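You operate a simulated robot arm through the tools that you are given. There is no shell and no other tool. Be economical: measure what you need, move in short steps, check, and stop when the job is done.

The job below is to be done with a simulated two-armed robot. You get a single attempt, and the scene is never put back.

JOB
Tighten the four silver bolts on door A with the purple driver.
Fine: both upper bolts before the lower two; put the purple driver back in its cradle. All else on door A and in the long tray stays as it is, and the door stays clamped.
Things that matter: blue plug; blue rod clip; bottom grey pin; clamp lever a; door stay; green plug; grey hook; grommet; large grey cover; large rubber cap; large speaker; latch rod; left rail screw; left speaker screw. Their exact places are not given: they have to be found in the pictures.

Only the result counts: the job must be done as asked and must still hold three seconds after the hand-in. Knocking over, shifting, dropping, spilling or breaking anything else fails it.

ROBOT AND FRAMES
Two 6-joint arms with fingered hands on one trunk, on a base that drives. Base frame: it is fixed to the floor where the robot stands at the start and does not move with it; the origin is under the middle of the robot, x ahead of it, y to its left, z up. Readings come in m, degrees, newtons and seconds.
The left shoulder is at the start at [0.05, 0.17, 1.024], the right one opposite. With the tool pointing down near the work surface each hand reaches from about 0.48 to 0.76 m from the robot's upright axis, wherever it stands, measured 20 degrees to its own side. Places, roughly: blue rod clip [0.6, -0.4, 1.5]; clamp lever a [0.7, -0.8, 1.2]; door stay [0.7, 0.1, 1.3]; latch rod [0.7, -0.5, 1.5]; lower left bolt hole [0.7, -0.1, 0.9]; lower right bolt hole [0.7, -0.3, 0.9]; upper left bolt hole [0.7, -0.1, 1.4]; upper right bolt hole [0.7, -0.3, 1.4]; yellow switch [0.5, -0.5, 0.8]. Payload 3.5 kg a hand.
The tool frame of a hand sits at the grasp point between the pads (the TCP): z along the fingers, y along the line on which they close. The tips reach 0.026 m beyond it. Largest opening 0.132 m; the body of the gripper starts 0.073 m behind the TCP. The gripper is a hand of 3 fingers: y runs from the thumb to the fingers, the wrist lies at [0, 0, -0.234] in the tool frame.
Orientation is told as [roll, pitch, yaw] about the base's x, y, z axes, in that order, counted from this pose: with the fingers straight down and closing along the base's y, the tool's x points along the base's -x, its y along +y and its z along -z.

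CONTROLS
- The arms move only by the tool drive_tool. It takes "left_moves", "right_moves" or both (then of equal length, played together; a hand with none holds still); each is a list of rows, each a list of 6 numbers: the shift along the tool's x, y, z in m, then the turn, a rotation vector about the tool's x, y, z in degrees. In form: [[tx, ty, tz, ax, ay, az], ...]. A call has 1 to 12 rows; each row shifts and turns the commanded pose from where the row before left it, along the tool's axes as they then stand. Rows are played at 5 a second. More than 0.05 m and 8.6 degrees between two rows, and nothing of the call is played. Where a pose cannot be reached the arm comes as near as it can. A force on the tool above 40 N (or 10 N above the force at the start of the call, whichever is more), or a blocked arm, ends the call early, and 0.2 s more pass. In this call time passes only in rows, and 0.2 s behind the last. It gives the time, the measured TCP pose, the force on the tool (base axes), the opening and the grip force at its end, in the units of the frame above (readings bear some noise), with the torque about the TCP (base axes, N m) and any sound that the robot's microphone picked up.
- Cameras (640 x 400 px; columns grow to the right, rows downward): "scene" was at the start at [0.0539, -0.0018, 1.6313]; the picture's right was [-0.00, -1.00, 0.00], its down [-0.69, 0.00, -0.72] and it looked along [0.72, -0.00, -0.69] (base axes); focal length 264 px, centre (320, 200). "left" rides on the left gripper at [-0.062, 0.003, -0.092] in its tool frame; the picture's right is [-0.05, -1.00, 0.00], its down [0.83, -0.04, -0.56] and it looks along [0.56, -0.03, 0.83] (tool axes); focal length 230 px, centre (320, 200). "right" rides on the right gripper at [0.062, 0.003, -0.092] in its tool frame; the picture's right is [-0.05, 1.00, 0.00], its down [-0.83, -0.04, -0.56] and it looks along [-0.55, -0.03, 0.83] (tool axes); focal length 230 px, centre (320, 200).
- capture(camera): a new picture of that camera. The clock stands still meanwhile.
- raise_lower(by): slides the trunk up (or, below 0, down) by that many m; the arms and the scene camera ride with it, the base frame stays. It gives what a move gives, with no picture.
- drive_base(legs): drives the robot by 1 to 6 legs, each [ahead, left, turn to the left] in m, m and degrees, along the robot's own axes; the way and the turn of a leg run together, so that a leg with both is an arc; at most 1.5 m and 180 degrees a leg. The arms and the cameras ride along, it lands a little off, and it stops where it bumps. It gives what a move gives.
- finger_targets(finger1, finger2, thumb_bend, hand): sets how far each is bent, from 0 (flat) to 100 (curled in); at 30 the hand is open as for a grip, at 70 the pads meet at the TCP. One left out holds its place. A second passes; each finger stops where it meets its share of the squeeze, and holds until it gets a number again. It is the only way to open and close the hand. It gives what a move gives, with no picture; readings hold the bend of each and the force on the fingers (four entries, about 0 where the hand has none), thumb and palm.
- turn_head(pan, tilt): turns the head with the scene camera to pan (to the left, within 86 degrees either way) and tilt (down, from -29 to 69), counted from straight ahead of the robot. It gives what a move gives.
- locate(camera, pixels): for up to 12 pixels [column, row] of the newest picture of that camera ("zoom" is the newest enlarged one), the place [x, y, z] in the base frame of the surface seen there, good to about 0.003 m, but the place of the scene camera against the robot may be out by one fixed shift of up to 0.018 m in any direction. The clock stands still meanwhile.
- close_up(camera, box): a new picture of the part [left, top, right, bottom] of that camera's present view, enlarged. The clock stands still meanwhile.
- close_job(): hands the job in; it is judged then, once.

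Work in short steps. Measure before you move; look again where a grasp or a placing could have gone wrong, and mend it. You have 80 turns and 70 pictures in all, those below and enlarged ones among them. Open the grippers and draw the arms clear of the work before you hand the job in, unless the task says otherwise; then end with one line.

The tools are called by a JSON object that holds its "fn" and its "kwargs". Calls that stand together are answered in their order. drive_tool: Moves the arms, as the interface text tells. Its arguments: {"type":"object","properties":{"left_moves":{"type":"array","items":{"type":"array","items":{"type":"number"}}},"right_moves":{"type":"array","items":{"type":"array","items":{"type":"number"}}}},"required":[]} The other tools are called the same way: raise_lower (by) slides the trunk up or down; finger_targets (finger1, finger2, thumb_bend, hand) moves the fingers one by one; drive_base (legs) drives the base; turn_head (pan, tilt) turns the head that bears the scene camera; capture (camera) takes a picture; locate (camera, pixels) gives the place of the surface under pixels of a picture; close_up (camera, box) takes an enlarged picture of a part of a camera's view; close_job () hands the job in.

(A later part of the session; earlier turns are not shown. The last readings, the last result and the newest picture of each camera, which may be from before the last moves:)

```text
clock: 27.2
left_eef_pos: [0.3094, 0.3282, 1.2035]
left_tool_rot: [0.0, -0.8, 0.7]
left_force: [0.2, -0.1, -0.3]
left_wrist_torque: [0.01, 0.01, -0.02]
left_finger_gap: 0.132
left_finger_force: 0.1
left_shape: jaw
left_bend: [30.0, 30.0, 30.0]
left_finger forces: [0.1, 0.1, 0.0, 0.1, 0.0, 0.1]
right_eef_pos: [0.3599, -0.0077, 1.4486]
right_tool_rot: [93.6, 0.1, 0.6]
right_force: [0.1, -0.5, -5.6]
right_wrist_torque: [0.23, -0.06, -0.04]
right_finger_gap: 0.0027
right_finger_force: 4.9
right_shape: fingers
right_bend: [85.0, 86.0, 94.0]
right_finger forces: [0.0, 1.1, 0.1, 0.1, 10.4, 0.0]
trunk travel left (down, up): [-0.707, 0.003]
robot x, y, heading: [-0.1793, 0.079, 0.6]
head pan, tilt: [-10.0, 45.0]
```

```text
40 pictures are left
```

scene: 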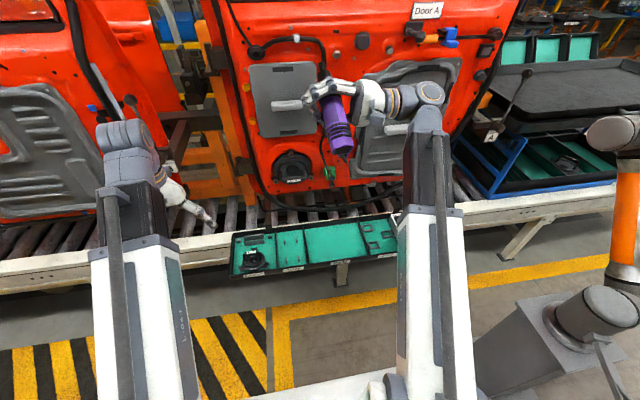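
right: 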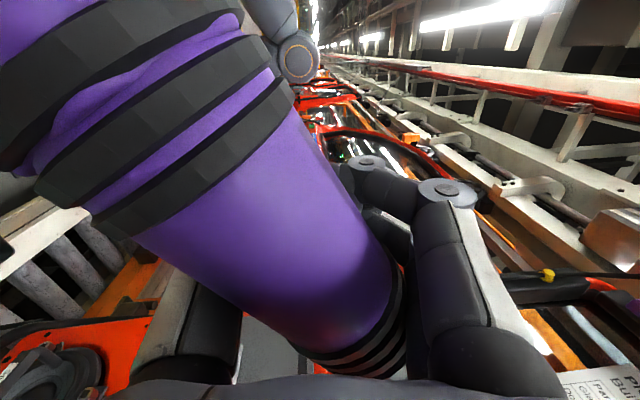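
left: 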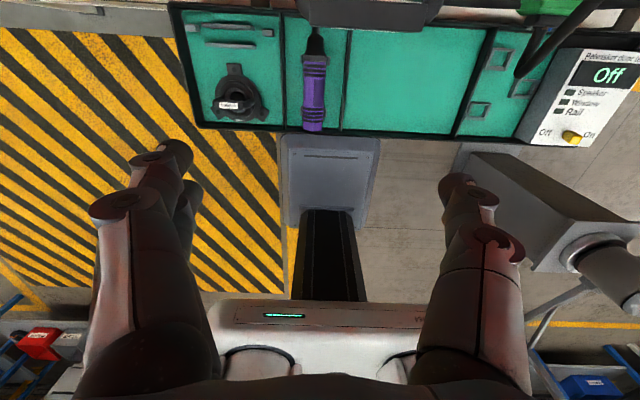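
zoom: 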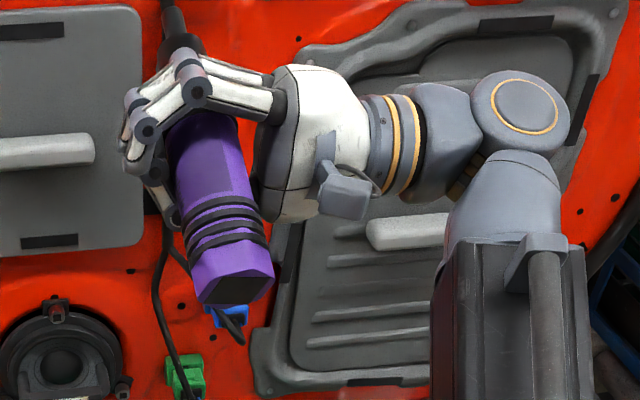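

The fingers curled further (85/86/94) and drew it towards the palm. Squeeze once more.

{"fn": "finger_targets", "kwargs": {"hand": "right", "finger1": 100, "finger2": 100, "thumb_bend": 100}}

```text
clock: 28.2
left_eef_pos: [0.3097, 0.3286, 1.2042]
left_tool_rot: [0.0, -0.9, 0.8]
left_force: [0.1, -0.5, 0.4]
left_wrist_torque: [0.03, 0.01, -0.01]
left_finger_gap: 0.1319
left_finger_force: 0.0
left_shape: jaw
left_bend: [30.0, 30.0, 30.0]
left_finger forces: [0.1, 0.0, 0.0, 0.1, 0.0, 0.1]
right_eef_pos: [0.3599, -0.0075, 1.4484]
right_tool_rot: [93.5, -0.1, 0.6]
right_force: [1.1, 0.8, -6.5]
right_wrist_torque: [0.24, -0.1, 0.0]
right_finger_gap: 0.0028
right_finger_force: 5.6
right_shape: fingers
right_bend: [86.0, 87.0, 94.0]
right_finger forces: [0.0, 1.0, 0.0, 0.0, 10.3, 0.0]
trunk travel left (down, up): [-0.707, 0.003]
robot x, y, heading: [-0.1768, 0.0822, 0.6]
head pan, tilt: [-10.0, 45.0]
```

The hold is caged but loose. I roll on toward fingers-up so that the driver settles onto the palm, then squeeze again.

{"fn": "drive_tool", "kwargs": {"right_moves": [[0, 0, 0, -5, 0, 0], [0, 0, 0, -5, 0, 0], [0, 0, 0, -5, 0, 0], [0, 0, 0, -5, 0, 0], [0, 0, 0, -5, 0, 0], [0, 0, 0, -5, 0, 0], [0, 0, 0, -5, 0, 0], [0, 0, 0, -5, 0, 0], [0, 0, 0, -5, 0, 0]]}}

{"fn": "finger_targets", "kwargs": {"hand": "right", "finger1": 100, "finger2": 100, "thumb_bend": 100}}

{"fn": "close_up", "kwargs": {"camera": "scene", "box": [280, 40, 460, 180]}}

```text
clock: 30.2
left_eef_pos: [0.3104, 0.3274, 1.2044]
left_tool_rot: [0.0, -0.8, 0.7]
left_force: [-0.2, 0.0, -0.9]
left_wrist_torque: [-0.02, -0.02, 0.01]
left_finger_gap: 0.1319
left_finger_force: 0.1
left_shape: jaw
left_bend: [30.0, 30.0, 30.0]
left_finger forces: [0.0, 0.0, 0.0, 0.0, 0.0, 0.1]
right_eef_pos: [0.3611, -0.0087, 1.4489]
right_tool_rot: [138.7, -0.1, 0.6]
right_force: [0.5, 0.2, -6.3]
right_wrist_torque: [0.18, -0.09, 0.01]
right_finger_gap: 0.0029
right_finger_force: 3.2
right_shape: fingers
right_bend: [86.0, 87.0, 94.0]
right_finger forces: [0.0, 1.3, 0.1, 0.0, 4.8, 1.4]
trunk travel left (down, up): [-0.707, 0.003]
robot x, y, heading: [-0.1769, 0.0805, 0.4]
head pan, tilt: [-10.0, 45.0]
```

```text
clock: 31.2
left_eef_pos: [0.3104, 0.3289, 1.2039]
left_tool_rot: [-0.1, -0.8, 0.8]
left_force: [-0.3, -0.8, 0.1]
left_wrist_torque: [0.02, 0.01, -0.02]
left_finger_gap: 0.1319
left_finger_force: 0.1
left_shape: jaw
left_bend: [30.0, 30.0, 30.0]
left_finger forces: [0.0, 0.0, 0.0, 0.0, 0.0, 0.0]
right_eef_pos: [0.3609, -0.0085, 1.4493]
right_tool_rot: [138.6, -0.1, 0.5]
right_force: [0.2, 0.7, -5.8]
right_wrist_torque: [0.2, -0.1, 0.01]
right_finger_gap: 0.0026
right_finger_force: 3.4
right_shape: fingers
right_bend: [88.0, 88.0, 94.0]
right_finger forces: [0.0, 0.9, 0.0, 0.1, 4.6, 2.0]
trunk travel left (down, up): [-0.707, 0.003]
robot x, y, heading: [-0.1752, 0.0774, 0.6]
head pan, tilt: [-10.0, 45.0]
```

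```text
2.86 times, centred on (370, 110) of scene
```

zoom: 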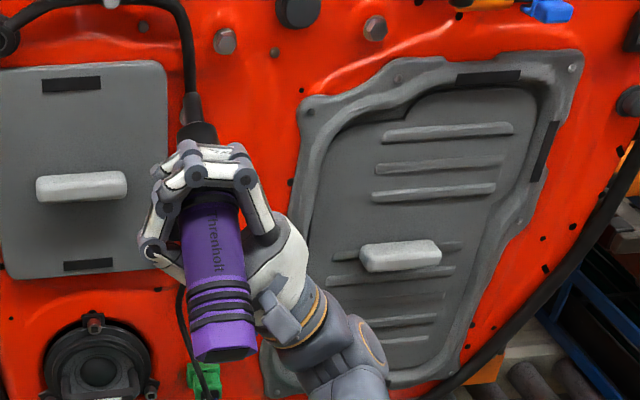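

Palm contact is now present. Roll to fingers fully up, where the driver lies on the palm and the fingers can be rearranged safely.

{"fn": "drive_tool", "kwargs": {"right_moves": [[0, 0, 0, -5, 0, 0], [0, 0, 0, -5, 0, 0], [0, 0, 0, -5, 0, 0], [0, 0, 0, -5, 0, 0], [0, 0, 0, -5, 0, 0], [0, 0, 0, -5, 0, 0], [0, 0, 0, -5, 0, 0], [0, 0, 0, -5, 0, 0]]}}

{"fn": "capture", "kwargs": {"camera": "right"}}

{"fn": "close_up", "kwargs": {"camera": "scene", "box": [280, 40, 460, 180]}}

```text
clock: 33.0
left_eef_pos: [0.3107, 0.3279, 1.2037]
left_tool_rot: [-0.1, -0.9, 0.7]
left_force: [0.6, -0.4, -0.8]
left_wrist_torque: [0.0, 0.03, -0.02]
left_finger_gap: 0.132
left_finger_force: 0.1
left_shape: jaw
left_bend: [30.0, 30.0, 30.0]
left_finger forces: [0.0, 0.0, 0.1, 0.1, 0.0, 0.1]
right_eef_pos: [0.3597, -0.0084, 1.4503]
right_tool_rot: [163.9, -0.2, 0.6]
right_force: [0.1, 0.7, -6.4]
right_wrist_torque: [0.08, -0.05, 0.01]
right_finger_gap: 0.0028
right_finger_force: 3.7
right_shape: fingers
right_bend: [88.0, 89.0, 94.0]
right_finger forces: [0.0, 0.9, 0.0, 0.2, 3.0, 3.7]
right hand out of reach, approached as far as the arm can: row 6, 7, 8
trunk travel left (down, up): [-0.707, 0.003]
robot x, y, heading: [-0.1768, 0.0783, 0.6]
head pan, tilt: [-10.0, 45.0]
```

```text
38 pictures are left
```

right: 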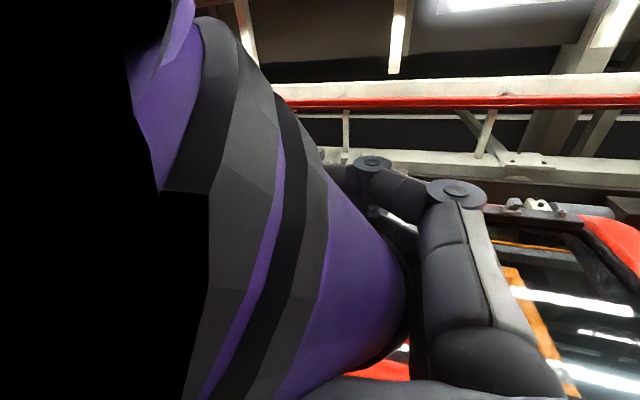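

```text
2.86 times, centred on (370, 110) of scene
```

zoom: 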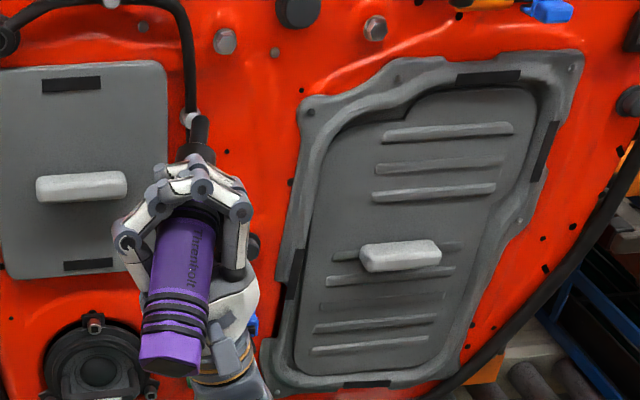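

The driver rests on palm and thumb; fingertips appear to jam against the thumb. I free the (uphill) fingers a bit, let the thumb close fully, then wrap the fingers again.

{"fn": "finger_targets", "kwargs": {"hand": "right", "finger1": 72, "finger2": 72, "thumb_bend": 100}}

{"fn": "finger_targets", "kwargs": {"hand": "right", "finger1": 100, "finger2": 100}}

{"fn": "close_up", "kwargs": {"camera": "scene", "box": [280, 40, 460, 180]}}

```text
clock: 34.0
left_eef_pos: [0.3095, 0.3288, 1.2036]
left_tool_rot: [-0.1, -0.8, 0.7]
left_force: [-0.4, 0.8, -0.1]
left_wrist_torque: [0.02, 0.0, 0.01]
left_finger_gap: 0.1317
left_finger_force: 0.1
left_shape: jaw
left_bend: [30.0, 30.0, 30.0]
left_finger forces: [0.0, 0.1, 0.1, 0.1, 0.0, 0.0]
right_eef_pos: [0.3602, -0.0083, 1.4499]
right_tool_rot: [163.9, 0.0, 0.7]
right_force: [0.2, 0.2, -5.6]
right_wrist_torque: [0.09, -0.13, 0.01]
right_finger_gap: 0.0173
right_finger_force: 16.0
right_shape: fingers
right_bend: [72.0, 72.0, 93.0]
right_finger forces: [0.0, 9.2, 0.0, 0.0, 16.2, 6.2]
trunk travel left (down, up): [-0.707, 0.003]
robot x, y, heading: [-0.1771, 0.0749, 0.5]
head pan, tilt: [-10.0, 45.0]
```

```text
clock: 35.0
left_eef_pos: [0.3101, 0.3284, 1.2045]
left_tool_rot: [0.0, -0.8, 0.7]
left_force: [0.1, 0.2, -1.3]
left_wrist_torque: [0.01, 0.0, -0.01]
left_finger_gap: 0.132
left_finger_force: 0.0
left_shape: jaw
left_bend: [30.0, 30.0, 30.0]
left_finger forces: [0.0, 0.0, 0.0, 0.0, 0.0, 0.0]
right_eef_pos: [0.3587, -0.009, 1.4493]
right_tool_rot: [164.0, -0.2, 0.7]
right_force: [-1.0, 0.3, -6.6]
right_wrist_torque: [0.09, -0.06, -0.01]
right_finger_gap: 0.0131
right_finger_force: 8.6
right_shape: fingers
right_bend: [90.0, 91.0, 99.0]
right_finger forces: [0.0, 2.1, 0.0, 0.0, 7.7, 7.8]
trunk travel left (down, up): [-0.707, 0.003]
robot x, y, heading: [-0.1756, 0.0761, 0.5]
head pan, tilt: [-10.0, 45.0]
```

```text
2.86 times, centred on (370, 110) of scene
```

zoom: 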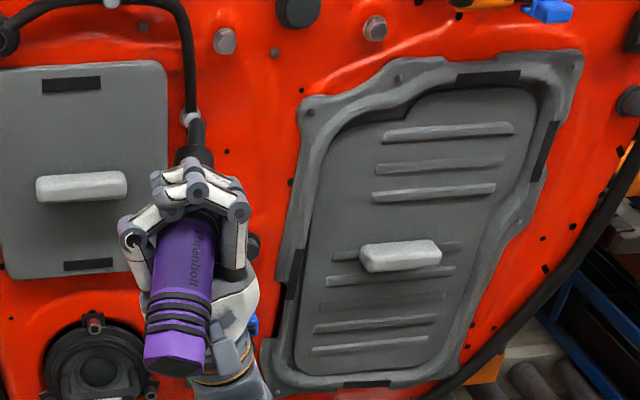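

Grip is firmer with thumb and palm in contact. I measure the driver's present axis with the scene camera.

{"fn": "locate", "kwargs": {"camera": "zoom", "pixels": [[173, 367], [178, 325], [180, 305], [183, 270], [187, 235], [192, 155], [195, 125], [193, 140], [182, 340], [215, 70], [375, 28], [225, 40]]}}

{"fn": "close_up", "kwargs": {"camera": "scene", "box": [310, 60, 370, 150]}}

```text
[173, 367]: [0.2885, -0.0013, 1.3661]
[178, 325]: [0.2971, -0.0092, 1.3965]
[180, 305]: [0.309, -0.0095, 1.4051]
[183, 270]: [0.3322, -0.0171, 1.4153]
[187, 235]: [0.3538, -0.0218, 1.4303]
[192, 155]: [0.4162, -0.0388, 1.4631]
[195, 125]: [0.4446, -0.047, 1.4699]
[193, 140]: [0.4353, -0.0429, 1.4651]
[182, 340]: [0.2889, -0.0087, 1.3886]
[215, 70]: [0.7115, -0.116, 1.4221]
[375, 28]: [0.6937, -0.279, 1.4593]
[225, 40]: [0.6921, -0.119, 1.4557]
```

```text
4.44 times, centred on (340, 105) of scene
```

zoom: 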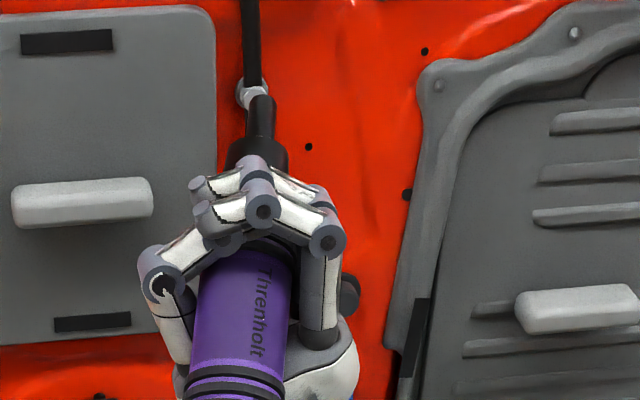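

Driver axis in base ≈(0.83,−0.23,0.51), so it is tilted 34° in the hand, stably. I turn the hand so the driver points straight along +x.

{"fn": "drive_tool", "kwargs": {"right_moves": [[0, 0, 0, 0, -5.18, 4.34], [0, 0, 0, 0, -5.18, 4.34], [0, 0, 0, 0, -5.18, 4.34], [0, 0, 0, 0, -5.18, 4.34], [0, 0, 0, 0, -5.18, 4.34]]}}

{"fn": "turn_head", "kwargs": {"pan": -10, "tilt": 25}}

{"fn": "capture", "kwargs": {"camera": "scene"}}

```text
clock: 36.2
left_eef_pos: [0.3097, 0.3277, 1.2045]
left_tool_rot: [0.0, -0.8, 0.7]
left_force: [0.0, 0.1, -0.3]
left_wrist_torque: [-0.01, 0.03, 0.0]
left_finger_gap: 0.1318
left_finger_force: 0.1
left_shape: jaw
left_bend: [30.0, 30.0, 30.0]
left_finger forces: [0.0, 0.0, 0.0, 0.0, 0.0, 0.1]
right_eef_pos: [0.3947, -0.0073, 1.4509]
right_tool_rot: [168.0, 30.4, 15.9]
right_force: [0.2, 0.0, -5.8]
right_wrist_torque: [0.13, -0.22, 0.0]
right_finger_gap: 0.0132
right_finger_force: 7.5
right_shape: fingers
right_bend: [90.0, 91.0, 99.0]
right_finger forces: [0.1, 2.1, 0.1, 0.0, 7.0, 6.9]
right hand out of reach, approached as far as the arm can: row 4, 5
trunk travel left (down, up): [-0.707, 0.003]
robot x, y, heading: [-0.1769, 0.0826, 0.5]
head pan, tilt: [-10.0, 45.0]
```

```text
clock: 37.0
left_eef_pos: [0.3102, 0.3277, 1.2047]
left_tool_rot: [-0.1, -0.9, 0.6]
left_force: [0.3, -0.1, -0.6]
left_wrist_torque: [0.02, 0.03, 0.04]
left_finger_gap: 0.132
left_finger_force: 0.0
left_shape: jaw
left_bend: [30.0, 30.0, 30.0]
left_finger forces: [0.0, 0.0, 0.1, 0.0, 0.0, 0.1]
right_eef_pos: [0.3948, -0.0071, 1.4508]
right_tool_rot: [167.9, 30.3, 15.8]
right_force: [-0.1, 0.1, -6.1]
right_wrist_torque: [0.12, -0.21, -0.04]
right_finger_gap: 0.0132
right_finger_force: 8.2
right_shape: fingers
right_bend: [91.0, 91.0, 99.0]
right_finger forces: [0.1, 2.2, 0.0, 0.1, 7.1, 6.9]
trunk travel left (down, up): [-0.707, 0.003]
robot x, y, heading: [-0.1794, 0.0779, 0.5]
head pan, tilt: [-10.0, 25.0]
```

```text
34 pictures are left
```

scene: 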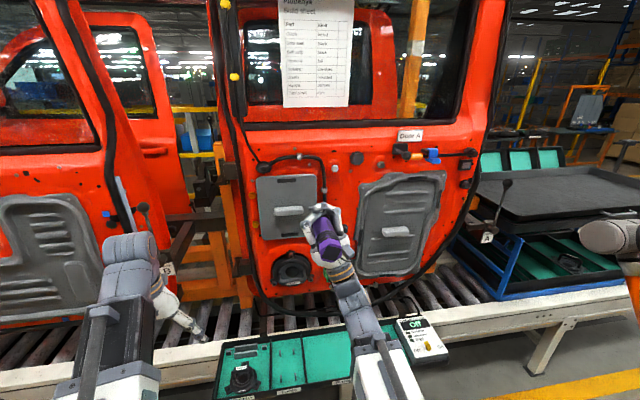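

Orientation reached. Next I turn the hand back 50° about the driver axis to have tightening travel ahead, and then check the hold.

{"fn": "drive_tool", "kwargs": {"right_moves": [[0, 0, 0, 6.92, -2.97, -3.55], [0, 0, 0, 6.92, -2.97, -3.55], [0, 0, 0, 6.92, -2.97, -3.55], [0, 0, 0, 6.92, -2.97, -3.55], [0, 0, 0, 6.92, -2.97, -3.55], [0, 0, 0, 6.92, -2.97, -3.55]]}}

{"fn": "close_up", "kwargs": {"camera": "scene", "box": [250, 140, 410, 300]}}

```text
clock: 38.4
left_eef_pos: [0.3098, 0.3276, 1.2038]
left_tool_rot: [-0.1, -0.7, 0.7]
left_force: [0.0, -0.9, 0.8]
left_wrist_torque: [0.03, -0.02, 0.0]
left_finger_gap: 0.132
left_finger_force: 0.0
left_shape: jaw
left_bend: [30.0, 30.0, 30.0]
left_finger forces: [0.0, 0.0, 0.0, 0.0, 0.0, 0.0]
right_eef_pos: [0.3939, -0.0081, 1.4517]
right_tool_rot: [109.4, 29.8, -16.0]
right_force: [0.4, -0.5, -5.6]
right_wrist_torque: [0.24, -0.24, -0.02]
right_finger_gap: 0.0134
right_finger_force: 7.4
right_shape: fingers
right_bend: [91.0, 91.0, 100.0]
right_finger forces: [0.0, 1.8, 0.1, 0.1, 8.2, 4.2]
trunk travel left (down, up): [-0.707, 0.003]
robot x, y, heading: [-0.1776, 0.0742, 0.6]
head pan, tilt: [-10.0, 25.0]
```

```text
2.50 times, centred on (330, 220) of scene
```

zoom: 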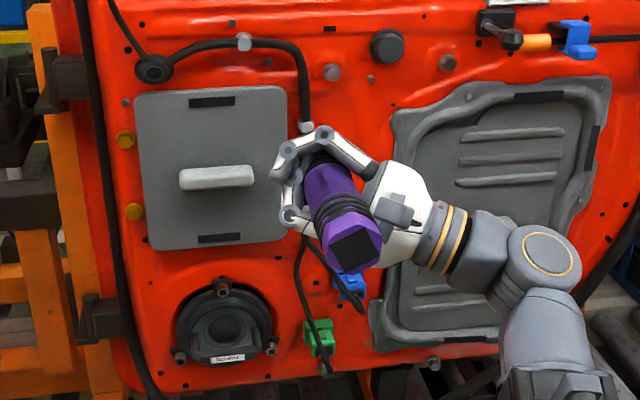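

Still held. Measure the axis from the butt face and the body outline.

{"fn": "locate", "kwargs": {"camera": "zoom", "pixels": [[353, 245], [330, 225], [377, 262], [340, 205], [335, 190], [330, 175], [322, 165], [370, 215], [310, 190], [320, 220], [332, 72], [447, 62]]}}

```text
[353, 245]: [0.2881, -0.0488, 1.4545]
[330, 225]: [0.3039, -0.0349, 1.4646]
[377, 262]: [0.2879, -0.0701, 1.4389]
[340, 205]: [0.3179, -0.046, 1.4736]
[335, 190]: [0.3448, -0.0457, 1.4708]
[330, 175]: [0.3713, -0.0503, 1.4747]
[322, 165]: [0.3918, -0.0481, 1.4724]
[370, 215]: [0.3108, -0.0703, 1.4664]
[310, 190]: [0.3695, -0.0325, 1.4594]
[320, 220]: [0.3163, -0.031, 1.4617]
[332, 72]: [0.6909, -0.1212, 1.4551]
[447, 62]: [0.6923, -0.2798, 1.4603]
```

Driver now level along x: axis y≈−0.050, z≈1.452, tip x≈0.48; upper left bolt at (0.691,−0.121,1.455) in the same camera. Drive right 0.071 and ahead 0.15.

{"fn": "drive_base", "kwargs": {"legs": [[0, -0.071, 0], [0.15, 0, -0.4]]}}

{"fn": "close_up", "kwargs": {"camera": "scene", "box": [270, 110, 430, 270]}}

```text
clock: 39.4
left_eef_pos: [0.31, 0.2832, 1.2047]
left_tool_rot: [0.0, -0.8, 0.6]
left_force: [0.2, -0.2, -0.2]
left_wrist_torque: [0.01, 0.01, 0.03]
left_finger_gap: 0.132
left_finger_force: 0.0
left_shape: jaw
left_bend: [30.0, 30.0, 30.0]
left_finger forces: [0.1, 0.1, 0.0, 0.0, 0.0, 0.1]
right_eef_pos: [0.3947, -0.0528, 1.4505]
right_tool_rot: [109.4, 29.9, -15.9]
right_force: [-0.2, -1.1, -5.9]
right_wrist_torque: [0.24, -0.25, 0.02]
right_finger_gap: 0.0133
right_finger_force: 6.5
right_shape: fingers
right_bend: [91.0, 91.0, 100.0]
right_finger forces: [0.0, 1.9, 0.0, 0.0, 7.9, 3.9]
trunk travel left (down, up): [-0.707, 0.003]
robot x, y, heading: [-0.1758, 0.0322, 0.8]
head pan, tilt: [-10.0, 25.0]
stopped in leg 1: the robot was blocked; the commanded pose is now the measured one
```

```text
2.50 times, centred on (350, 190) of scene
```

zoom: 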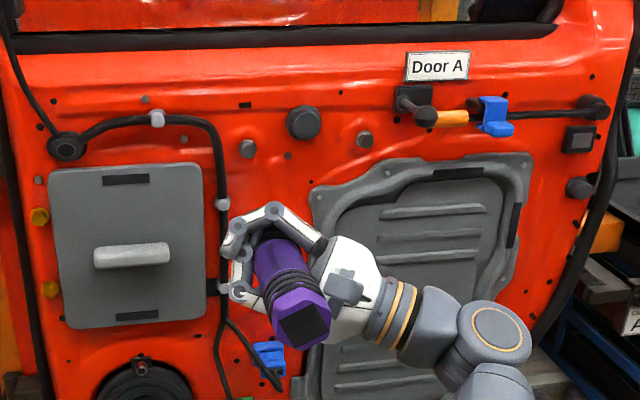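

Blocked to the right at this depth (a grey pedestal stands there); I go ahead first, then right.

{"fn": "drive_base", "kwargs": {"legs": [[0.14, 0, -0.6]]}}

{"fn": "drive_base", "kwargs": {"legs": [[0, -0.028, 0]]}}

{"fn": "close_up", "kwargs": {"camera": "scene", "box": [270, 80, 430, 240]}}

```text
clock: 40.7
left_eef_pos: [0.4559, 0.2831, 1.2042]
left_tool_rot: [0.0, -0.6, 0.3]
left_force: [0.5, -0.6, -0.9]
left_wrist_torque: [-0.01, 0.04, 0.01]
left_finger_gap: 0.1317
left_finger_force: 0.1
left_shape: jaw
left_bend: [30.0, 30.0, 30.0]
left_finger forces: [0.0, 0.0, 0.1, 0.0, 0.1, 0.0]
right_eef_pos: [0.5396, -0.0556, 1.4509]
right_tool_rot: [109.4, 30.0, -16.3]
right_force: [-0.1, 0.2, -6.8]
right_wrist_torque: [0.28, -0.24, 0.07]
right_finger_gap: 0.0132
right_finger_force: 7.1
right_shape: fingers
right_bend: [91.0, 91.0, 100.0]
right_finger forces: [0.0, 1.9, 0.0, 0.0, 7.9, 3.7]
trunk travel left (down, up): [-0.707, 0.003]
robot x, y, heading: [-0.0318, 0.0338, 0.3]
head pan, tilt: [-10.0, 25.0]
```

```text
clock: 41.5
left_eef_pos: [0.4542, 0.2506, 1.2049]
left_tool_rot: [0.1, -0.8, 0.1]
left_force: [0.6, 0.0, 0.3]
left_wrist_torque: [0.03, -0.03, 0.04]
left_finger_gap: 0.1317
left_finger_force: 0.0
left_shape: jaw
left_bend: [30.0, 30.0, 30.0]
left_finger forces: [0.0, 0.0, 0.0, 0.1, 0.0, 0.0]
right_eef_pos: [0.5362, -0.0863, 1.4524]
right_tool_rot: [109.5, 29.8, -16.3]
right_force: [0.1, -0.6, -6.8]
right_wrist_torque: [0.23, -0.21, 0.04]
right_finger_gap: 0.0136
right_finger_force: 7.0
right_shape: fingers
right_bend: [91.0, 91.0, 100.0]
right_finger forces: [0.0, 1.9, 0.1, 0.0, 7.6, 3.6]
trunk travel left (down, up): [-0.707, 0.003]
robot x, y, heading: [-0.0376, 0.0072, 0.2]
head pan, tilt: [-10.0, 25.0]
```

```text
2.50 times, centred on (350, 160) of scene
```

zoom: 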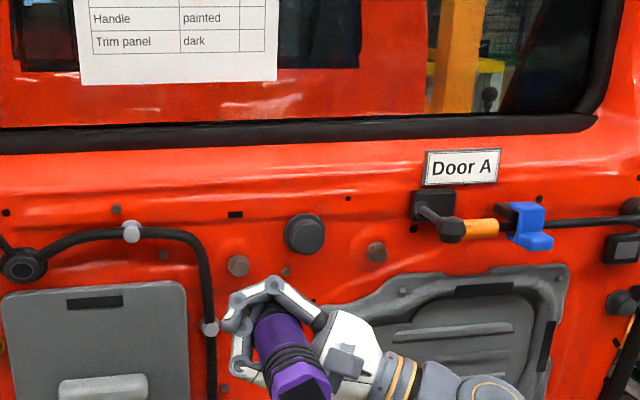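

Measure the driver and bolt from here.

{"fn": "locate", "kwargs": {"camera": "zoom", "pixels": [[303, 385], [288, 345], [280, 325], [273, 310], [266, 340], [305, 335], [256, 330], [296, 325], [238, 266], [376, 252]]}}

{"fn": "turn_head", "kwargs": {"pan": -10, "tilt": 35}}

{"fn": "close_up", "kwargs": {"camera": "scene", "box": [290, 80, 390, 180]}}

```text
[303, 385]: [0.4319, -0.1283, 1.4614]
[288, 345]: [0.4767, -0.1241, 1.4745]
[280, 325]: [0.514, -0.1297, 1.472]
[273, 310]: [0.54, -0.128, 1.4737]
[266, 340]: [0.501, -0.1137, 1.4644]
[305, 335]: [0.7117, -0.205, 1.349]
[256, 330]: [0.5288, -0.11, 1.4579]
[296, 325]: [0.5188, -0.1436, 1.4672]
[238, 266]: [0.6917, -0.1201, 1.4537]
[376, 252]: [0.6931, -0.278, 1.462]
```

```text
clock: 42.2
left_eef_pos: [0.4545, 0.2532, 1.204]
left_tool_rot: [0.0, -0.8, 0.2]
left_force: [0.1, -1.0, 1.0]
left_wrist_torque: [0.0, 0.0, -0.03]
left_finger_gap: 0.1317
left_finger_force: 0.0
left_shape: jaw
left_bend: [30.0, 30.0, 30.0]
left_finger forces: [0.1, 0.0, 0.0, 0.1, 0.1, 0.1]
right_eef_pos: [0.5367, -0.0839, 1.4498]
right_tool_rot: [109.4, 29.9, -16.3]
right_force: [0.1, -0.9, -5.9]
right_wrist_torque: [0.25, -0.22, -0.02]
right_finger_gap: 0.0134
right_finger_force: 6.8
right_shape: fingers
right_bend: [91.0, 91.0, 100.0]
right_finger forces: [0.0, 1.9, 0.1, 0.1, 7.7, 3.5]
trunk travel left (down, up): [-0.707, 0.003]
robot x, y, heading: [-0.0357, 0.0104, 0.2]
head pan, tilt: [-10.0, 35.0]
```

```text
4.00 times, centred on (340, 130) of scene
```

zoom: 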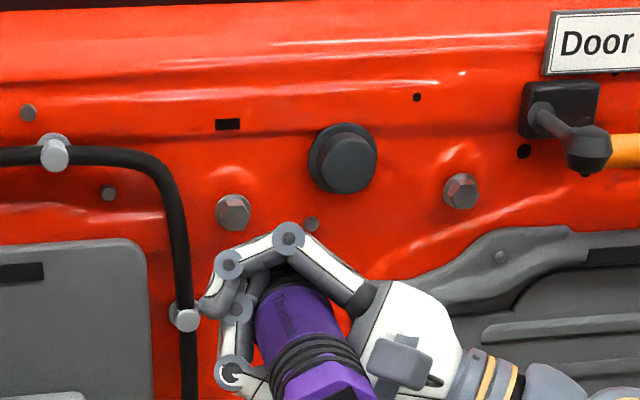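

Axis at (y −0.128, z 1.4525) versus bolt (−0.120, 1.4537), tip ≈0.07 m short. Move +0.05 ahead, +0.008 left, +0.001 up.

{"fn": "drive_tool", "kwargs": {"right_moves": [[-0.0131, 0.005, 0.0095, 0, 0, 0], [-0.0131, 0.005, 0.0095, 0, 0, 0], [-0.0131, 0.005, 0.0095, 0, 0, 0]]}}

{"fn": "close_up", "kwargs": {"camera": "scene", "box": [290, 80, 390, 180]}}

```text
clock: 43.0
left_eef_pos: [0.4546, 0.2527, 1.2044]
left_tool_rot: [-0.1, -0.8, 0.1]
left_force: [-0.7, -0.2, -0.3]
left_wrist_torque: [0.02, 0.03, -0.01]
left_finger_gap: 0.1318
left_finger_force: 0.1
left_shape: jaw
left_bend: [30.0, 30.0, 30.0]
left_finger forces: [0.0, 0.1, 0.0, 0.1, 0.0, 0.0]
right_eef_pos: [0.5883, -0.0771, 1.4508]
right_tool_rot: [109.4, 29.7, -16.2]
right_force: [-0.7, 0.3, -6.1]
right_wrist_torque: [0.26, -0.26, 0.0]
right_finger_gap: 0.0135
right_finger_force: 6.4
right_shape: fingers
right_bend: [91.0, 91.0, 100.0]
right_finger forces: [0.1, 1.8, 0.0, 0.0, 7.6, 3.4]
trunk travel left (down, up): [-0.707, 0.003]
robot x, y, heading: [-0.0358, 0.0055, 0.3]
head pan, tilt: [-10.0, 35.0]
```

```text
4.00 times, centred on (340, 130) of scene
```

zoom: 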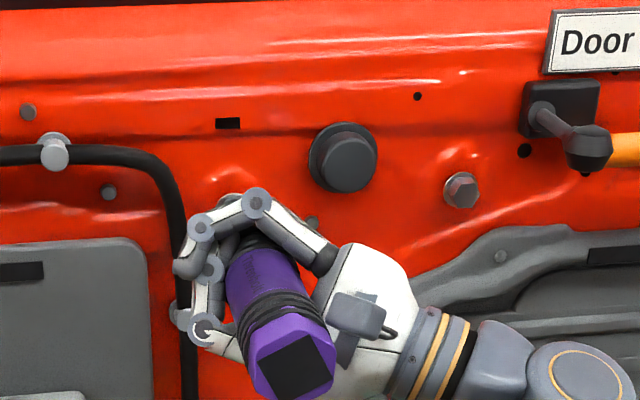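

Re-measure the driver axis near the bolt.

{"fn": "locate", "kwargs": {"camera": "zoom", "pixels": [[292, 368], [270, 305], [262, 285], [256, 265], [252, 252], [228, 285], [236, 300], [290, 275], [300, 290], [222, 198], [312, 222], [270, 240]]}}

```text
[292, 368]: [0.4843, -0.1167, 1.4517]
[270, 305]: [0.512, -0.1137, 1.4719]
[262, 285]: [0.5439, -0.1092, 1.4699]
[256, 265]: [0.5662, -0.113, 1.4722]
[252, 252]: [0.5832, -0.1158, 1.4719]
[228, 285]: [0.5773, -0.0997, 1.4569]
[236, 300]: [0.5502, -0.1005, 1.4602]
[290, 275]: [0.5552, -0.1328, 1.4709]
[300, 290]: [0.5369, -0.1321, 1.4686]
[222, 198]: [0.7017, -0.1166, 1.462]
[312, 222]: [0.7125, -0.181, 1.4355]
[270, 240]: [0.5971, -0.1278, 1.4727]
```

Axis ≈(−0.120, 1.451), tip ≈0.677; correct +0.003 up, +0.002 left and creep ahead to touch.

{"fn": "drive_tool", "kwargs": {"right_moves": [[-0.0063, 0.0052, 0.0068, 0, 0, 0], [-0.0025, 0.0011, 0.0013, 0, 0, 0], [-0.0025, 0.0011, 0.0013, 0, 0, 0], [-0.0025, 0.0011, 0.0013, 0, 0, 0]]}}

```text
clock: 44.0
left_eef_pos: [0.454, 0.2529, 1.2037]
left_tool_rot: [0.0, -0.8, 0.2]
left_force: [-0.3, -0.9, 0.3]
left_wrist_torque: [0.02, 0.0, 0.02]
left_finger_gap: 0.1319
left_finger_force: 0.0
left_shape: jaw
left_bend: [30.0, 30.0, 30.0]
left_finger forces: [0.0, 0.0, 0.0, 0.1, 0.1, 0.0]
right_eef_pos: [0.6068, -0.073, 1.4545]
right_tool_rot: [109.5, 29.9, -16.3]
right_force: [-5.3, 0.4, -7.5]
right_wrist_torque: [0.3, -0.12, -0.18]
right_finger_gap: 0.0134
right_finger_force: 5.7
right_shape: fingers
right_bend: [91.0, 91.0, 100.0]
right_finger forces: [0.0, 1.2, 0.0, 0.0, 7.7, 1.5]
trunk travel left (down, up): [-0.707, 0.003]
robot x, y, heading: [-0.0353, 0.0064, 0.0]
head pan, tilt: [-10.0, 35.0]
```

Contact felt (−5.3 N in x). I now turn 24° clockwise about the driver's axis and watch torque and sound.

{"fn": "drive_tool", "kwargs": {"right_moves": [[0.003, 0.0054, 0.0013, -6.66, 2.86, 3.39], [0.003, 0.0054, 0.0013, -6.66, 2.86, 3.39], [0.003, 0.0054, 0.0013, -6.66, 2.86, 3.39]]}}

{"fn": "close_up", "kwargs": {"camera": "scene", "box": [290, 80, 390, 180]}}

```text
clock: 44.9
left_eef_pos: [0.4541, 0.2525, 1.2041]
left_tool_rot: [0.0, -0.8, 0.2]
left_force: [0.5, 0.2, -0.4]
left_wrist_torque: [-0.04, 0.02, 0.02]
left_finger_gap: 0.132
left_finger_force: 0.1
left_shape: jaw
left_bend: [30.0, 30.0, 30.0]
left_finger forces: [0.0, 0.1, 0.0, 0.0, 0.0, 0.0]
right_eef_pos: [0.6052, -0.0785, 1.4737]
right_tool_rot: [137.6, 33.6, -1.3]
right_force: [-2.8, -0.6, -6.4]
right_wrist_torque: [0.18, -0.16, -0.09]
right_finger_gap: 0.0135
right_finger_force: 5.0
right_shape: fingers
right_bend: [91.0, 91.0, 100.0]
right_finger forces: [0.1, 2.5, 0.0, 0.1, 6.9, 1.9]
trunk travel left (down, up): [-0.707, 0.003]
robot x, y, heading: [-0.0362, 0.0057, 0.4]
head pan, tilt: [-10.0, 35.0]
```

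```text
4.00 times, centred on (340, 130) of scene
```

zoom: 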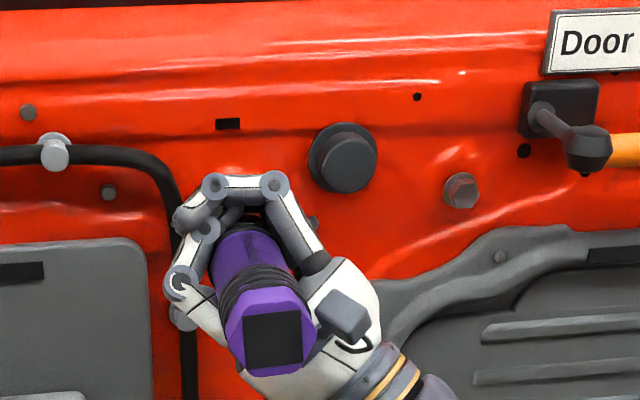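

No sound yet. The driver turned with the hand; I now press harder ahead in small steps.

{"fn": "drive_tool", "kwargs": {"right_moves": [[-0.0025, 0.0011, 0.0013, 0, 0, 0], [-0.0025, 0.0011, 0.0013, 0, 0, 0], [-0.0025, 0.0011, 0.0013, 0, 0, 0], [0, 0, 0, 0, 0, 0], [0, 0, 0, 0, 0, 0]]}}

{"fn": "capture", "kwargs": {"camera": "scene"}}

```text
clock: 46.0
left_eef_pos: [0.4513, 0.2526, 1.2044]
left_tool_rot: [0.1, -0.9, 0.1]
left_force: [-0.5, 0.1, 0.5]
left_wrist_torque: [0.05, 0.0, -0.04]
left_finger_gap: 0.1319
left_finger_force: 0.1
left_shape: jaw
left_bend: [30.0, 30.0, 30.0]
left_finger forces: [0.0, 0.0, 0.0, 0.1, 0.1, 0.1]
right_eef_pos: [0.613, -0.0782, 1.4737]
right_tool_rot: [137.5, 33.5, -1.3]
right_force: [-12.6, -1.1, -6.1]
right_wrist_torque: [0.17, 0.16, -0.61]
right_finger_gap: 0.0137
right_finger_force: 8.8
right_shape: fingers
right_bend: [91.0, 91.0, 100.0]
right_finger forces: [0.0, 5.5, 0.1, 0.0, 8.6, 4.1]
trunk travel left (down, up): [-0.707, 0.003]
robot x, y, heading: [-0.0363, 0.0044, 0.4]
head pan, tilt: [-10.0, 35.0]
```

```text
27 pictures are left
```

scene: 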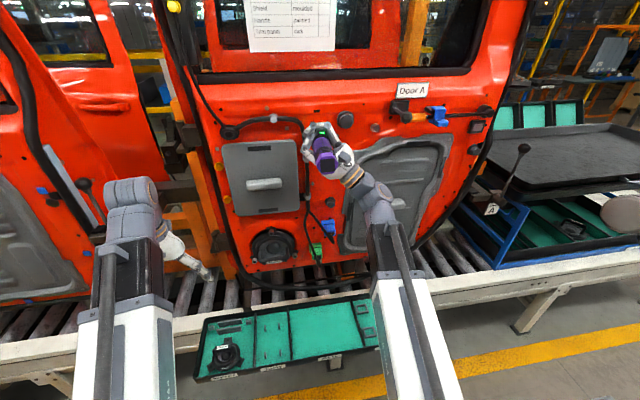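

With 12.6 N there is something green at (322,133) by the driver; I enlarge.

{"fn": "close_up", "kwargs": {"camera": "scene", "box": [290, 105, 370, 185]}}

```text
5.00 times, centred on (330, 145) of scene
```

zoom: 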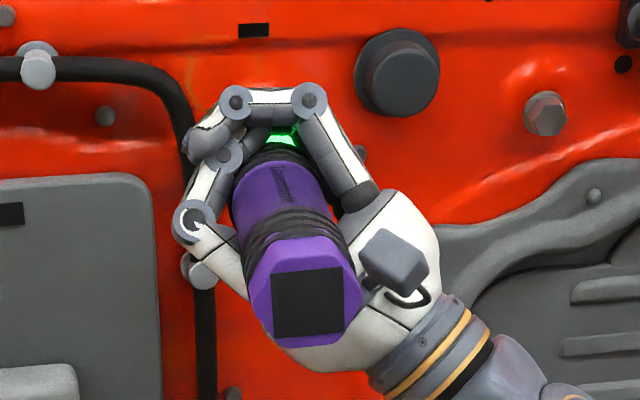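

A green ring on the driver's nose is lit: a push-to-start driver. I keep pressing a second more to see whether light or force changes.

{"fn": "drive_tool", "kwargs": {"right_moves": [[0, 0, 0, 0, 0, 0], [0, 0, 0, 0, 0, 0], [0, 0, 0, 0, 0, 0], [0, 0, 0, 0, 0, 0], [0, 0, 0, 0, 0, 0], [0, 0, 0, 0, 0, 0]]}}

{"fn": "close_up", "kwargs": {"camera": "scene", "box": [290, 105, 370, 185]}}

```text
clock: 47.5
left_eef_pos: [0.4528, 0.2531, 1.2043]
left_tool_rot: [0.0, -0.9, 0.2]
left_force: [-0.5, 0.8, 0.7]
left_wrist_torque: [0.0, 0.01, -0.01]
left_finger_gap: 0.1321
left_finger_force: 0.1
left_shape: jaw
left_bend: [30.0, 30.0, 30.0]
left_finger forces: [0.0, 0.0, 0.0, 0.1, 0.0, 0.1]
right_eef_pos: [0.6126, -0.0789, 1.4731]
right_tool_rot: [137.3, 33.5, -1.4]
right_force: [-12.9, -0.5, -5.6]
right_wrist_torque: [0.21, 0.13, -0.63]
right_finger_gap: 0.0135
right_finger_force: 9.4
right_shape: fingers
right_bend: [91.0, 91.0, 100.0]
right_finger forces: [0.0, 5.4, 0.0, 0.0, 8.6, 4.2]
trunk travel left (down, up): [-0.707, 0.003]
robot x, y, heading: [-0.0333, 0.0096, 0.4]
head pan, tilt: [-10.0, 35.0]
```

```text
5.00 times, centred on (330, 145) of scene
```

zoom: 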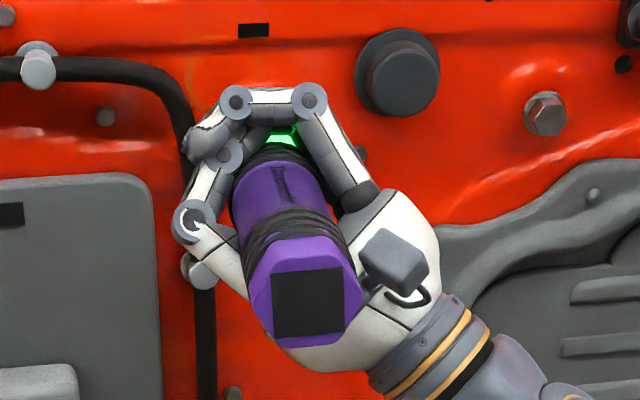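

Light stays green. Back straight off and check the bolt head's depth against the untouched one.

{"fn": "drive_tool", "kwargs": {"right_moves": [[0.025, -0.0107, -0.0127, 0, 0, 0], [0.025, -0.0107, -0.0127, 0, 0, 0], [0.025, -0.0107, -0.0127, 0, 0, 0]]}}

{"fn": "close_up", "kwargs": {"camera": "scene", "box": [290, 95, 390, 175]}}

```text
clock: 48.2
left_eef_pos: [0.4536, 0.2542, 1.2039]
left_tool_rot: [0.0, -0.8, 0.3]
left_force: [-0.4, 0.1, 0.8]
left_wrist_torque: [0.0, 0.01, -0.02]
left_finger_gap: 0.1317
left_finger_force: 0.0
left_shape: jaw
left_bend: [30.0, 30.0, 30.0]
left_finger forces: [0.0, 0.0, 0.0, 0.0, 0.0, 0.0]
right_eef_pos: [0.5245, -0.0779, 1.4736]
right_tool_rot: [137.4, 33.5, -1.4]
right_force: [-0.2, -0.1, -5.8]
right_wrist_torque: [0.2, -0.26, -0.02]
right_finger_gap: 0.0137
right_finger_force: 7.4
right_shape: fingers
right_bend: [91.0, 91.0, 100.0]
right_finger forces: [0.1, 3.1, 0.0, 0.1, 8.1, 3.6]
trunk travel left (down, up): [-0.707, 0.003]
robot x, y, heading: [-0.0396, 0.0042, 0.2]
head pan, tilt: [-10.0, 35.0]
```

```text
5.00 times, centred on (340, 135) of scene
```

zoom: 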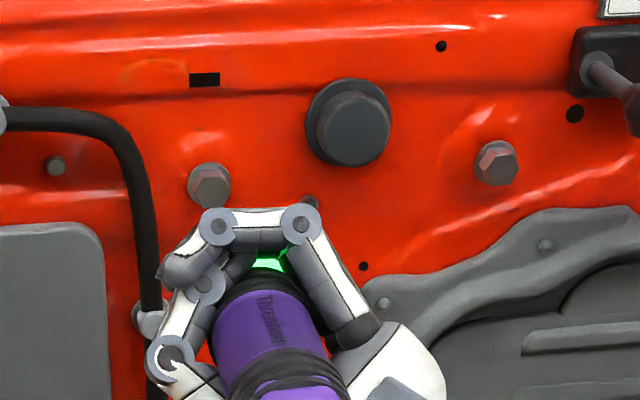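

The bolt looks changed (hex turned) and the ring is still green. Measure both bolt heads and the driver.

{"fn": "locate", "kwargs": {"camera": "zoom", "pixels": [[210, 188], [500, 166], [212, 172], [496, 150], [262, 310], [265, 330], [255, 300], [225, 335], [310, 335], [260, 385], [318, 130]]}}

```text
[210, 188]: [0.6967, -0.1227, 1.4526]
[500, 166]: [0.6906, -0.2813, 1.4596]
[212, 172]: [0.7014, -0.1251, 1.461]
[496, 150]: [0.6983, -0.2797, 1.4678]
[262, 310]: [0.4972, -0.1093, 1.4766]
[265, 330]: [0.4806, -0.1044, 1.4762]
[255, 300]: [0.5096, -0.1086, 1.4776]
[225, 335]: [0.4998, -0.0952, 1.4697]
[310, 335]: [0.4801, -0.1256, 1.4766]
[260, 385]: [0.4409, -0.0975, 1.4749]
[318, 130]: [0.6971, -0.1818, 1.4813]
```

Upper left head went in ~6 mm (0.6967 vs 0.6906): tightened. Now shift the tool −0.158 in y, +0.0065 in z for the upper right bolt.

{"fn": "drive_tool", "kwargs": {"right_moves": [[0.0001, 0.0303, -0.0253, 0, 0, 0], [0.0001, 0.0303, -0.0253, 0, 0, 0], [0.0001, 0.0303, -0.0253, 0, 0, 0], [0.0001, 0.0303, -0.0253, 0, 0, 0]]}}

{"fn": "close_up", "kwargs": {"camera": "scene", "box": [320, 95, 420, 175]}}

```text
clock: 49.2
left_eef_pos: [0.4542, 0.2534, 1.2043]
left_tool_rot: [0.0, -0.8, 0.2]
left_force: [0.4, -0.2, -0.5]
left_wrist_torque: [0.01, -0.02, 0.0]
left_finger_gap: 0.132
left_finger_force: 0.1
left_shape: jaw
left_bend: [30.0, 30.0, 30.0]
left_finger forces: [0.1, 0.0, 0.0, 0.0, 0.1, 0.1]
right_eef_pos: [0.5242, -0.2377, 1.4784]
right_tool_rot: [137.5, 33.6, -1.2]
right_force: [0.2, 0.0, -5.6]
right_wrist_torque: [0.23, -0.27, 0.02]
right_finger_gap: 0.0137
right_finger_force: 7.7
right_shape: fingers
right_bend: [91.0, 91.0, 100.0]
right_finger forces: [0.0, 2.7, 0.0, 0.0, 7.6, 3.9]
trunk travel left (down, up): [-0.707, 0.003]
robot x, y, heading: [-0.0344, 0.009, -0.1]
head pan, tilt: [-10.0, 35.0]
```

```text
5.00 times, centred on (370, 135) of scene
```

zoom: 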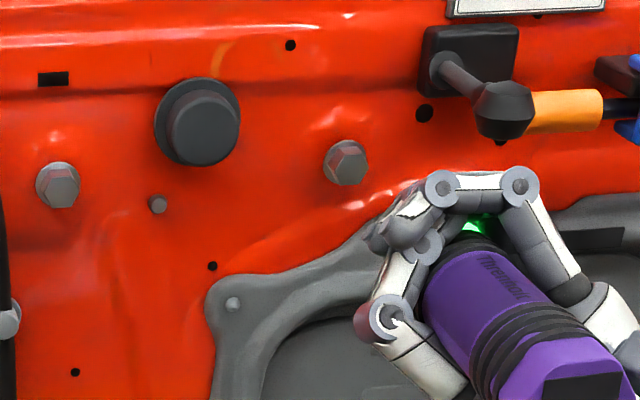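

Check clearance to the dark latch knob at (505,105) and the driver's axis.

{"fn": "locate", "kwargs": {"camera": "zoom", "pixels": [[520, 185], [444, 188], [505, 105], [505, 135], [565, 110], [475, 227], [455, 290], [490, 285], [525, 280], [480, 265], [590, 385], [346, 160]]}}

```text
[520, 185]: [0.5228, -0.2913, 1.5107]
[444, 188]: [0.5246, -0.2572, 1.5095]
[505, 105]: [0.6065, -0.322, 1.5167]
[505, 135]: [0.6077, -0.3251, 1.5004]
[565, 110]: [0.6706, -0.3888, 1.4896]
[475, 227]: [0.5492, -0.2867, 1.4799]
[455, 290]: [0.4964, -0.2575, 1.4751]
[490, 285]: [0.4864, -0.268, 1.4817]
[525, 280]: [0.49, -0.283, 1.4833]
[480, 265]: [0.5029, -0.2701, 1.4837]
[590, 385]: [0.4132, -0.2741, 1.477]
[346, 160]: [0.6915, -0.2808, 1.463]
```

Knob front is at (0.607,−0.322,1.508) — tight for the rear finger. I look at the whole driver to get its true tilt before choosing the approach.

{"fn": "close_up", "kwargs": {"camera": "scene", "box": [370, 110, 490, 200]}}

{"fn": "capture", "kwargs": {"camera": "right"}}

```text
4.44 times, centred on (430, 155) of scene
```

zoom: 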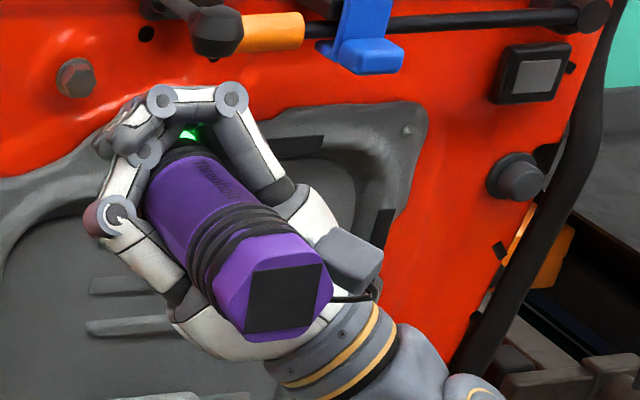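

```text
21 pictures are left
```

right: 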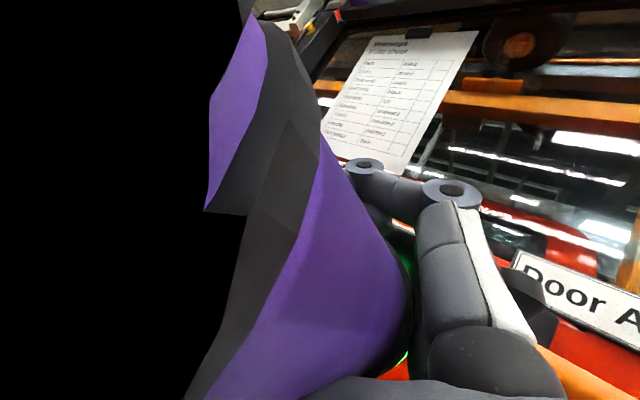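

Locate points across the butt face (its plane gives the axis direction) plus the finger base.

{"fn": "locate", "kwargs": {"camera": "zoom", "pixels": [[287, 298], [258, 280], [315, 270], [310, 318], [258, 330], [287, 270], [285, 330], [235, 290], [326, 295], [285, 185], [275, 190], [213, 32]]}}

```text
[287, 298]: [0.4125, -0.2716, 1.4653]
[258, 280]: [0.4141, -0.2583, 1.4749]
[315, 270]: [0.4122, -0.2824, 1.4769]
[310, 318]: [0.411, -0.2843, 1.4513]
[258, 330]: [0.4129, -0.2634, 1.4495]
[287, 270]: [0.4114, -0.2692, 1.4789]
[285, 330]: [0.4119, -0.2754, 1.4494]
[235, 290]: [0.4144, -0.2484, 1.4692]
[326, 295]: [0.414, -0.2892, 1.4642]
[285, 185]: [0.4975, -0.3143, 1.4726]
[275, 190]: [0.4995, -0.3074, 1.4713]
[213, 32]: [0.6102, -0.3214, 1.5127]
```

Butt plane: pitch ≈0°, yaw ≈−3°; projected tip (0.605,−0.283,1.4645) vs bolt (0.691,−0.2805,1.461). I pitch the nose up 4° (hand lower, away from the knob), correct the offset and advance 0.06.

{"fn": "drive_tool", "kwargs": {"right_moves": [[-0.0048, -0.0068, -0.0037, -0.08, 2.98, -2.67], [-0.0261, 0.0096, 0.0113, 0, 0, 0], [-0.0261, 0.0096, 0.0113, 0, 0, 0]]}}

{"fn": "close_up", "kwargs": {"camera": "scene", "box": [330, 95, 450, 185]}}

```text
clock: 50.0
left_eef_pos: [0.4563, 0.2528, 1.2032]
left_tool_rot: [0.0, -0.8, 0.2]
left_force: [0.0, 0.5, 0.4]
left_wrist_torque: [-0.02, 0.05, -0.01]
left_finger_gap: 0.1319
left_finger_force: 0.1
left_shape: jaw
left_bend: [30.0, 30.0, 30.0]
left_finger forces: [0.0, 0.0, 0.1, 0.0, 0.1, 0.0]
right_eef_pos: [0.5867, -0.2336, 1.4713]
right_tool_rot: [137.5, 29.6, -1.3]
right_force: [0.5, -0.3, -6.8]
right_wrist_torque: [0.17, -0.25, 0.02]
right_finger_gap: 0.0133
right_finger_force: 7.3
right_shape: fingers
right_bend: [91.0, 91.0, 100.0]
right_finger forces: [0.0, 2.8, 0.0, 0.1, 7.5, 3.8]
trunk travel left (down, up): [-0.707, 0.003]
robot x, y, heading: [-0.0345, 0.0055, 0.3]
head pan, tilt: [-10.0, 35.0]
```

```text
4.44 times, centred on (390, 140) of scene
```

zoom: 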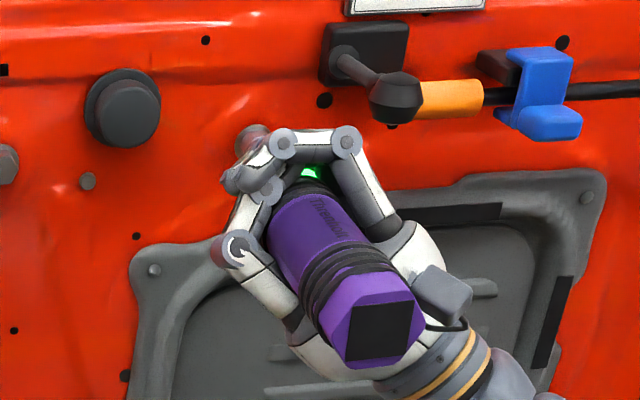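

Clearance looks fine. Check the butt plane again and bolt.

{"fn": "locate", "kwargs": {"camera": "zoom", "pixels": [[378, 333], [355, 312], [403, 308], [402, 350], [352, 355], [378, 306], [376, 358], [346, 144], [395, 118], [248, 140], [375, 200], [312, 170]]}}

```text
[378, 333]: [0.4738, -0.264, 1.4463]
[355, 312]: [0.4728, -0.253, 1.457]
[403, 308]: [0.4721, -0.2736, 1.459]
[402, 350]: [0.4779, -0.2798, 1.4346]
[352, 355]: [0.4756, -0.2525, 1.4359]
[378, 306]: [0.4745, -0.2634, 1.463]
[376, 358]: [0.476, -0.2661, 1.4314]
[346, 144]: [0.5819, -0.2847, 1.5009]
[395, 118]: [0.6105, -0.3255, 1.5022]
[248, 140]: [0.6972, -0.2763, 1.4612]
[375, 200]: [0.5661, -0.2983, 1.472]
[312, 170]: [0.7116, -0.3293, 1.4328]
```

Tip projects to (0.666,−0.275,1.4615); shift −0.004 in y, advance to the bolt and press gently.

{"fn": "drive_tool", "kwargs": {"right_moves": [[-0.0158, 0.0087, 0.0041, 0, 0, 0], [-0.0026, 0.001, 0.0011, 0, 0, 0], [-0.0026, 0.001, 0.0011, 0, 0, 0], [-0.0026, 0.001, 0.0011, 0, 0, 0], [-0.0026, 0.001, 0.0011, 0, 0, 0], [0, 0, 0, 0, 0, 0], [0, 0, 0, 0, 0, 0]]}}

```text
clock: 51.6
left_eef_pos: [0.4542, 0.2531, 1.2055]
left_tool_rot: [0.0, -0.9, 0.1]
left_force: [0.1, 0.4, -1.0]
left_wrist_torque: [0.01, 0.02, -0.01]
left_finger_gap: 0.1318
left_finger_force: 0.1
left_shape: jaw
left_bend: [30.0, 30.0, 30.0]
left_finger forces: [0.0, 0.1, 0.0, 0.2, 0.0, 0.0]
right_eef_pos: [0.6138, -0.2378, 1.4712]
right_tool_rot: [137.6, 29.5, -1.3]
right_force: [-12.3, -2.5, -4.9]
right_wrist_torque: [0.13, -0.1, -0.65]
right_finger_gap: 0.0136
right_finger_force: 12.3
right_shape: fingers
right_bend: [91.0, 91.0, 100.0]
right_finger forces: [0.0, 10.2, 0.0, 0.1, 12.8, 2.0]
trunk travel left (down, up): [-0.707, 0.003]
robot x, y, heading: [-0.0314, 0.0067, 0.2]
head pan, tilt: [-10.0, 35.0]
```

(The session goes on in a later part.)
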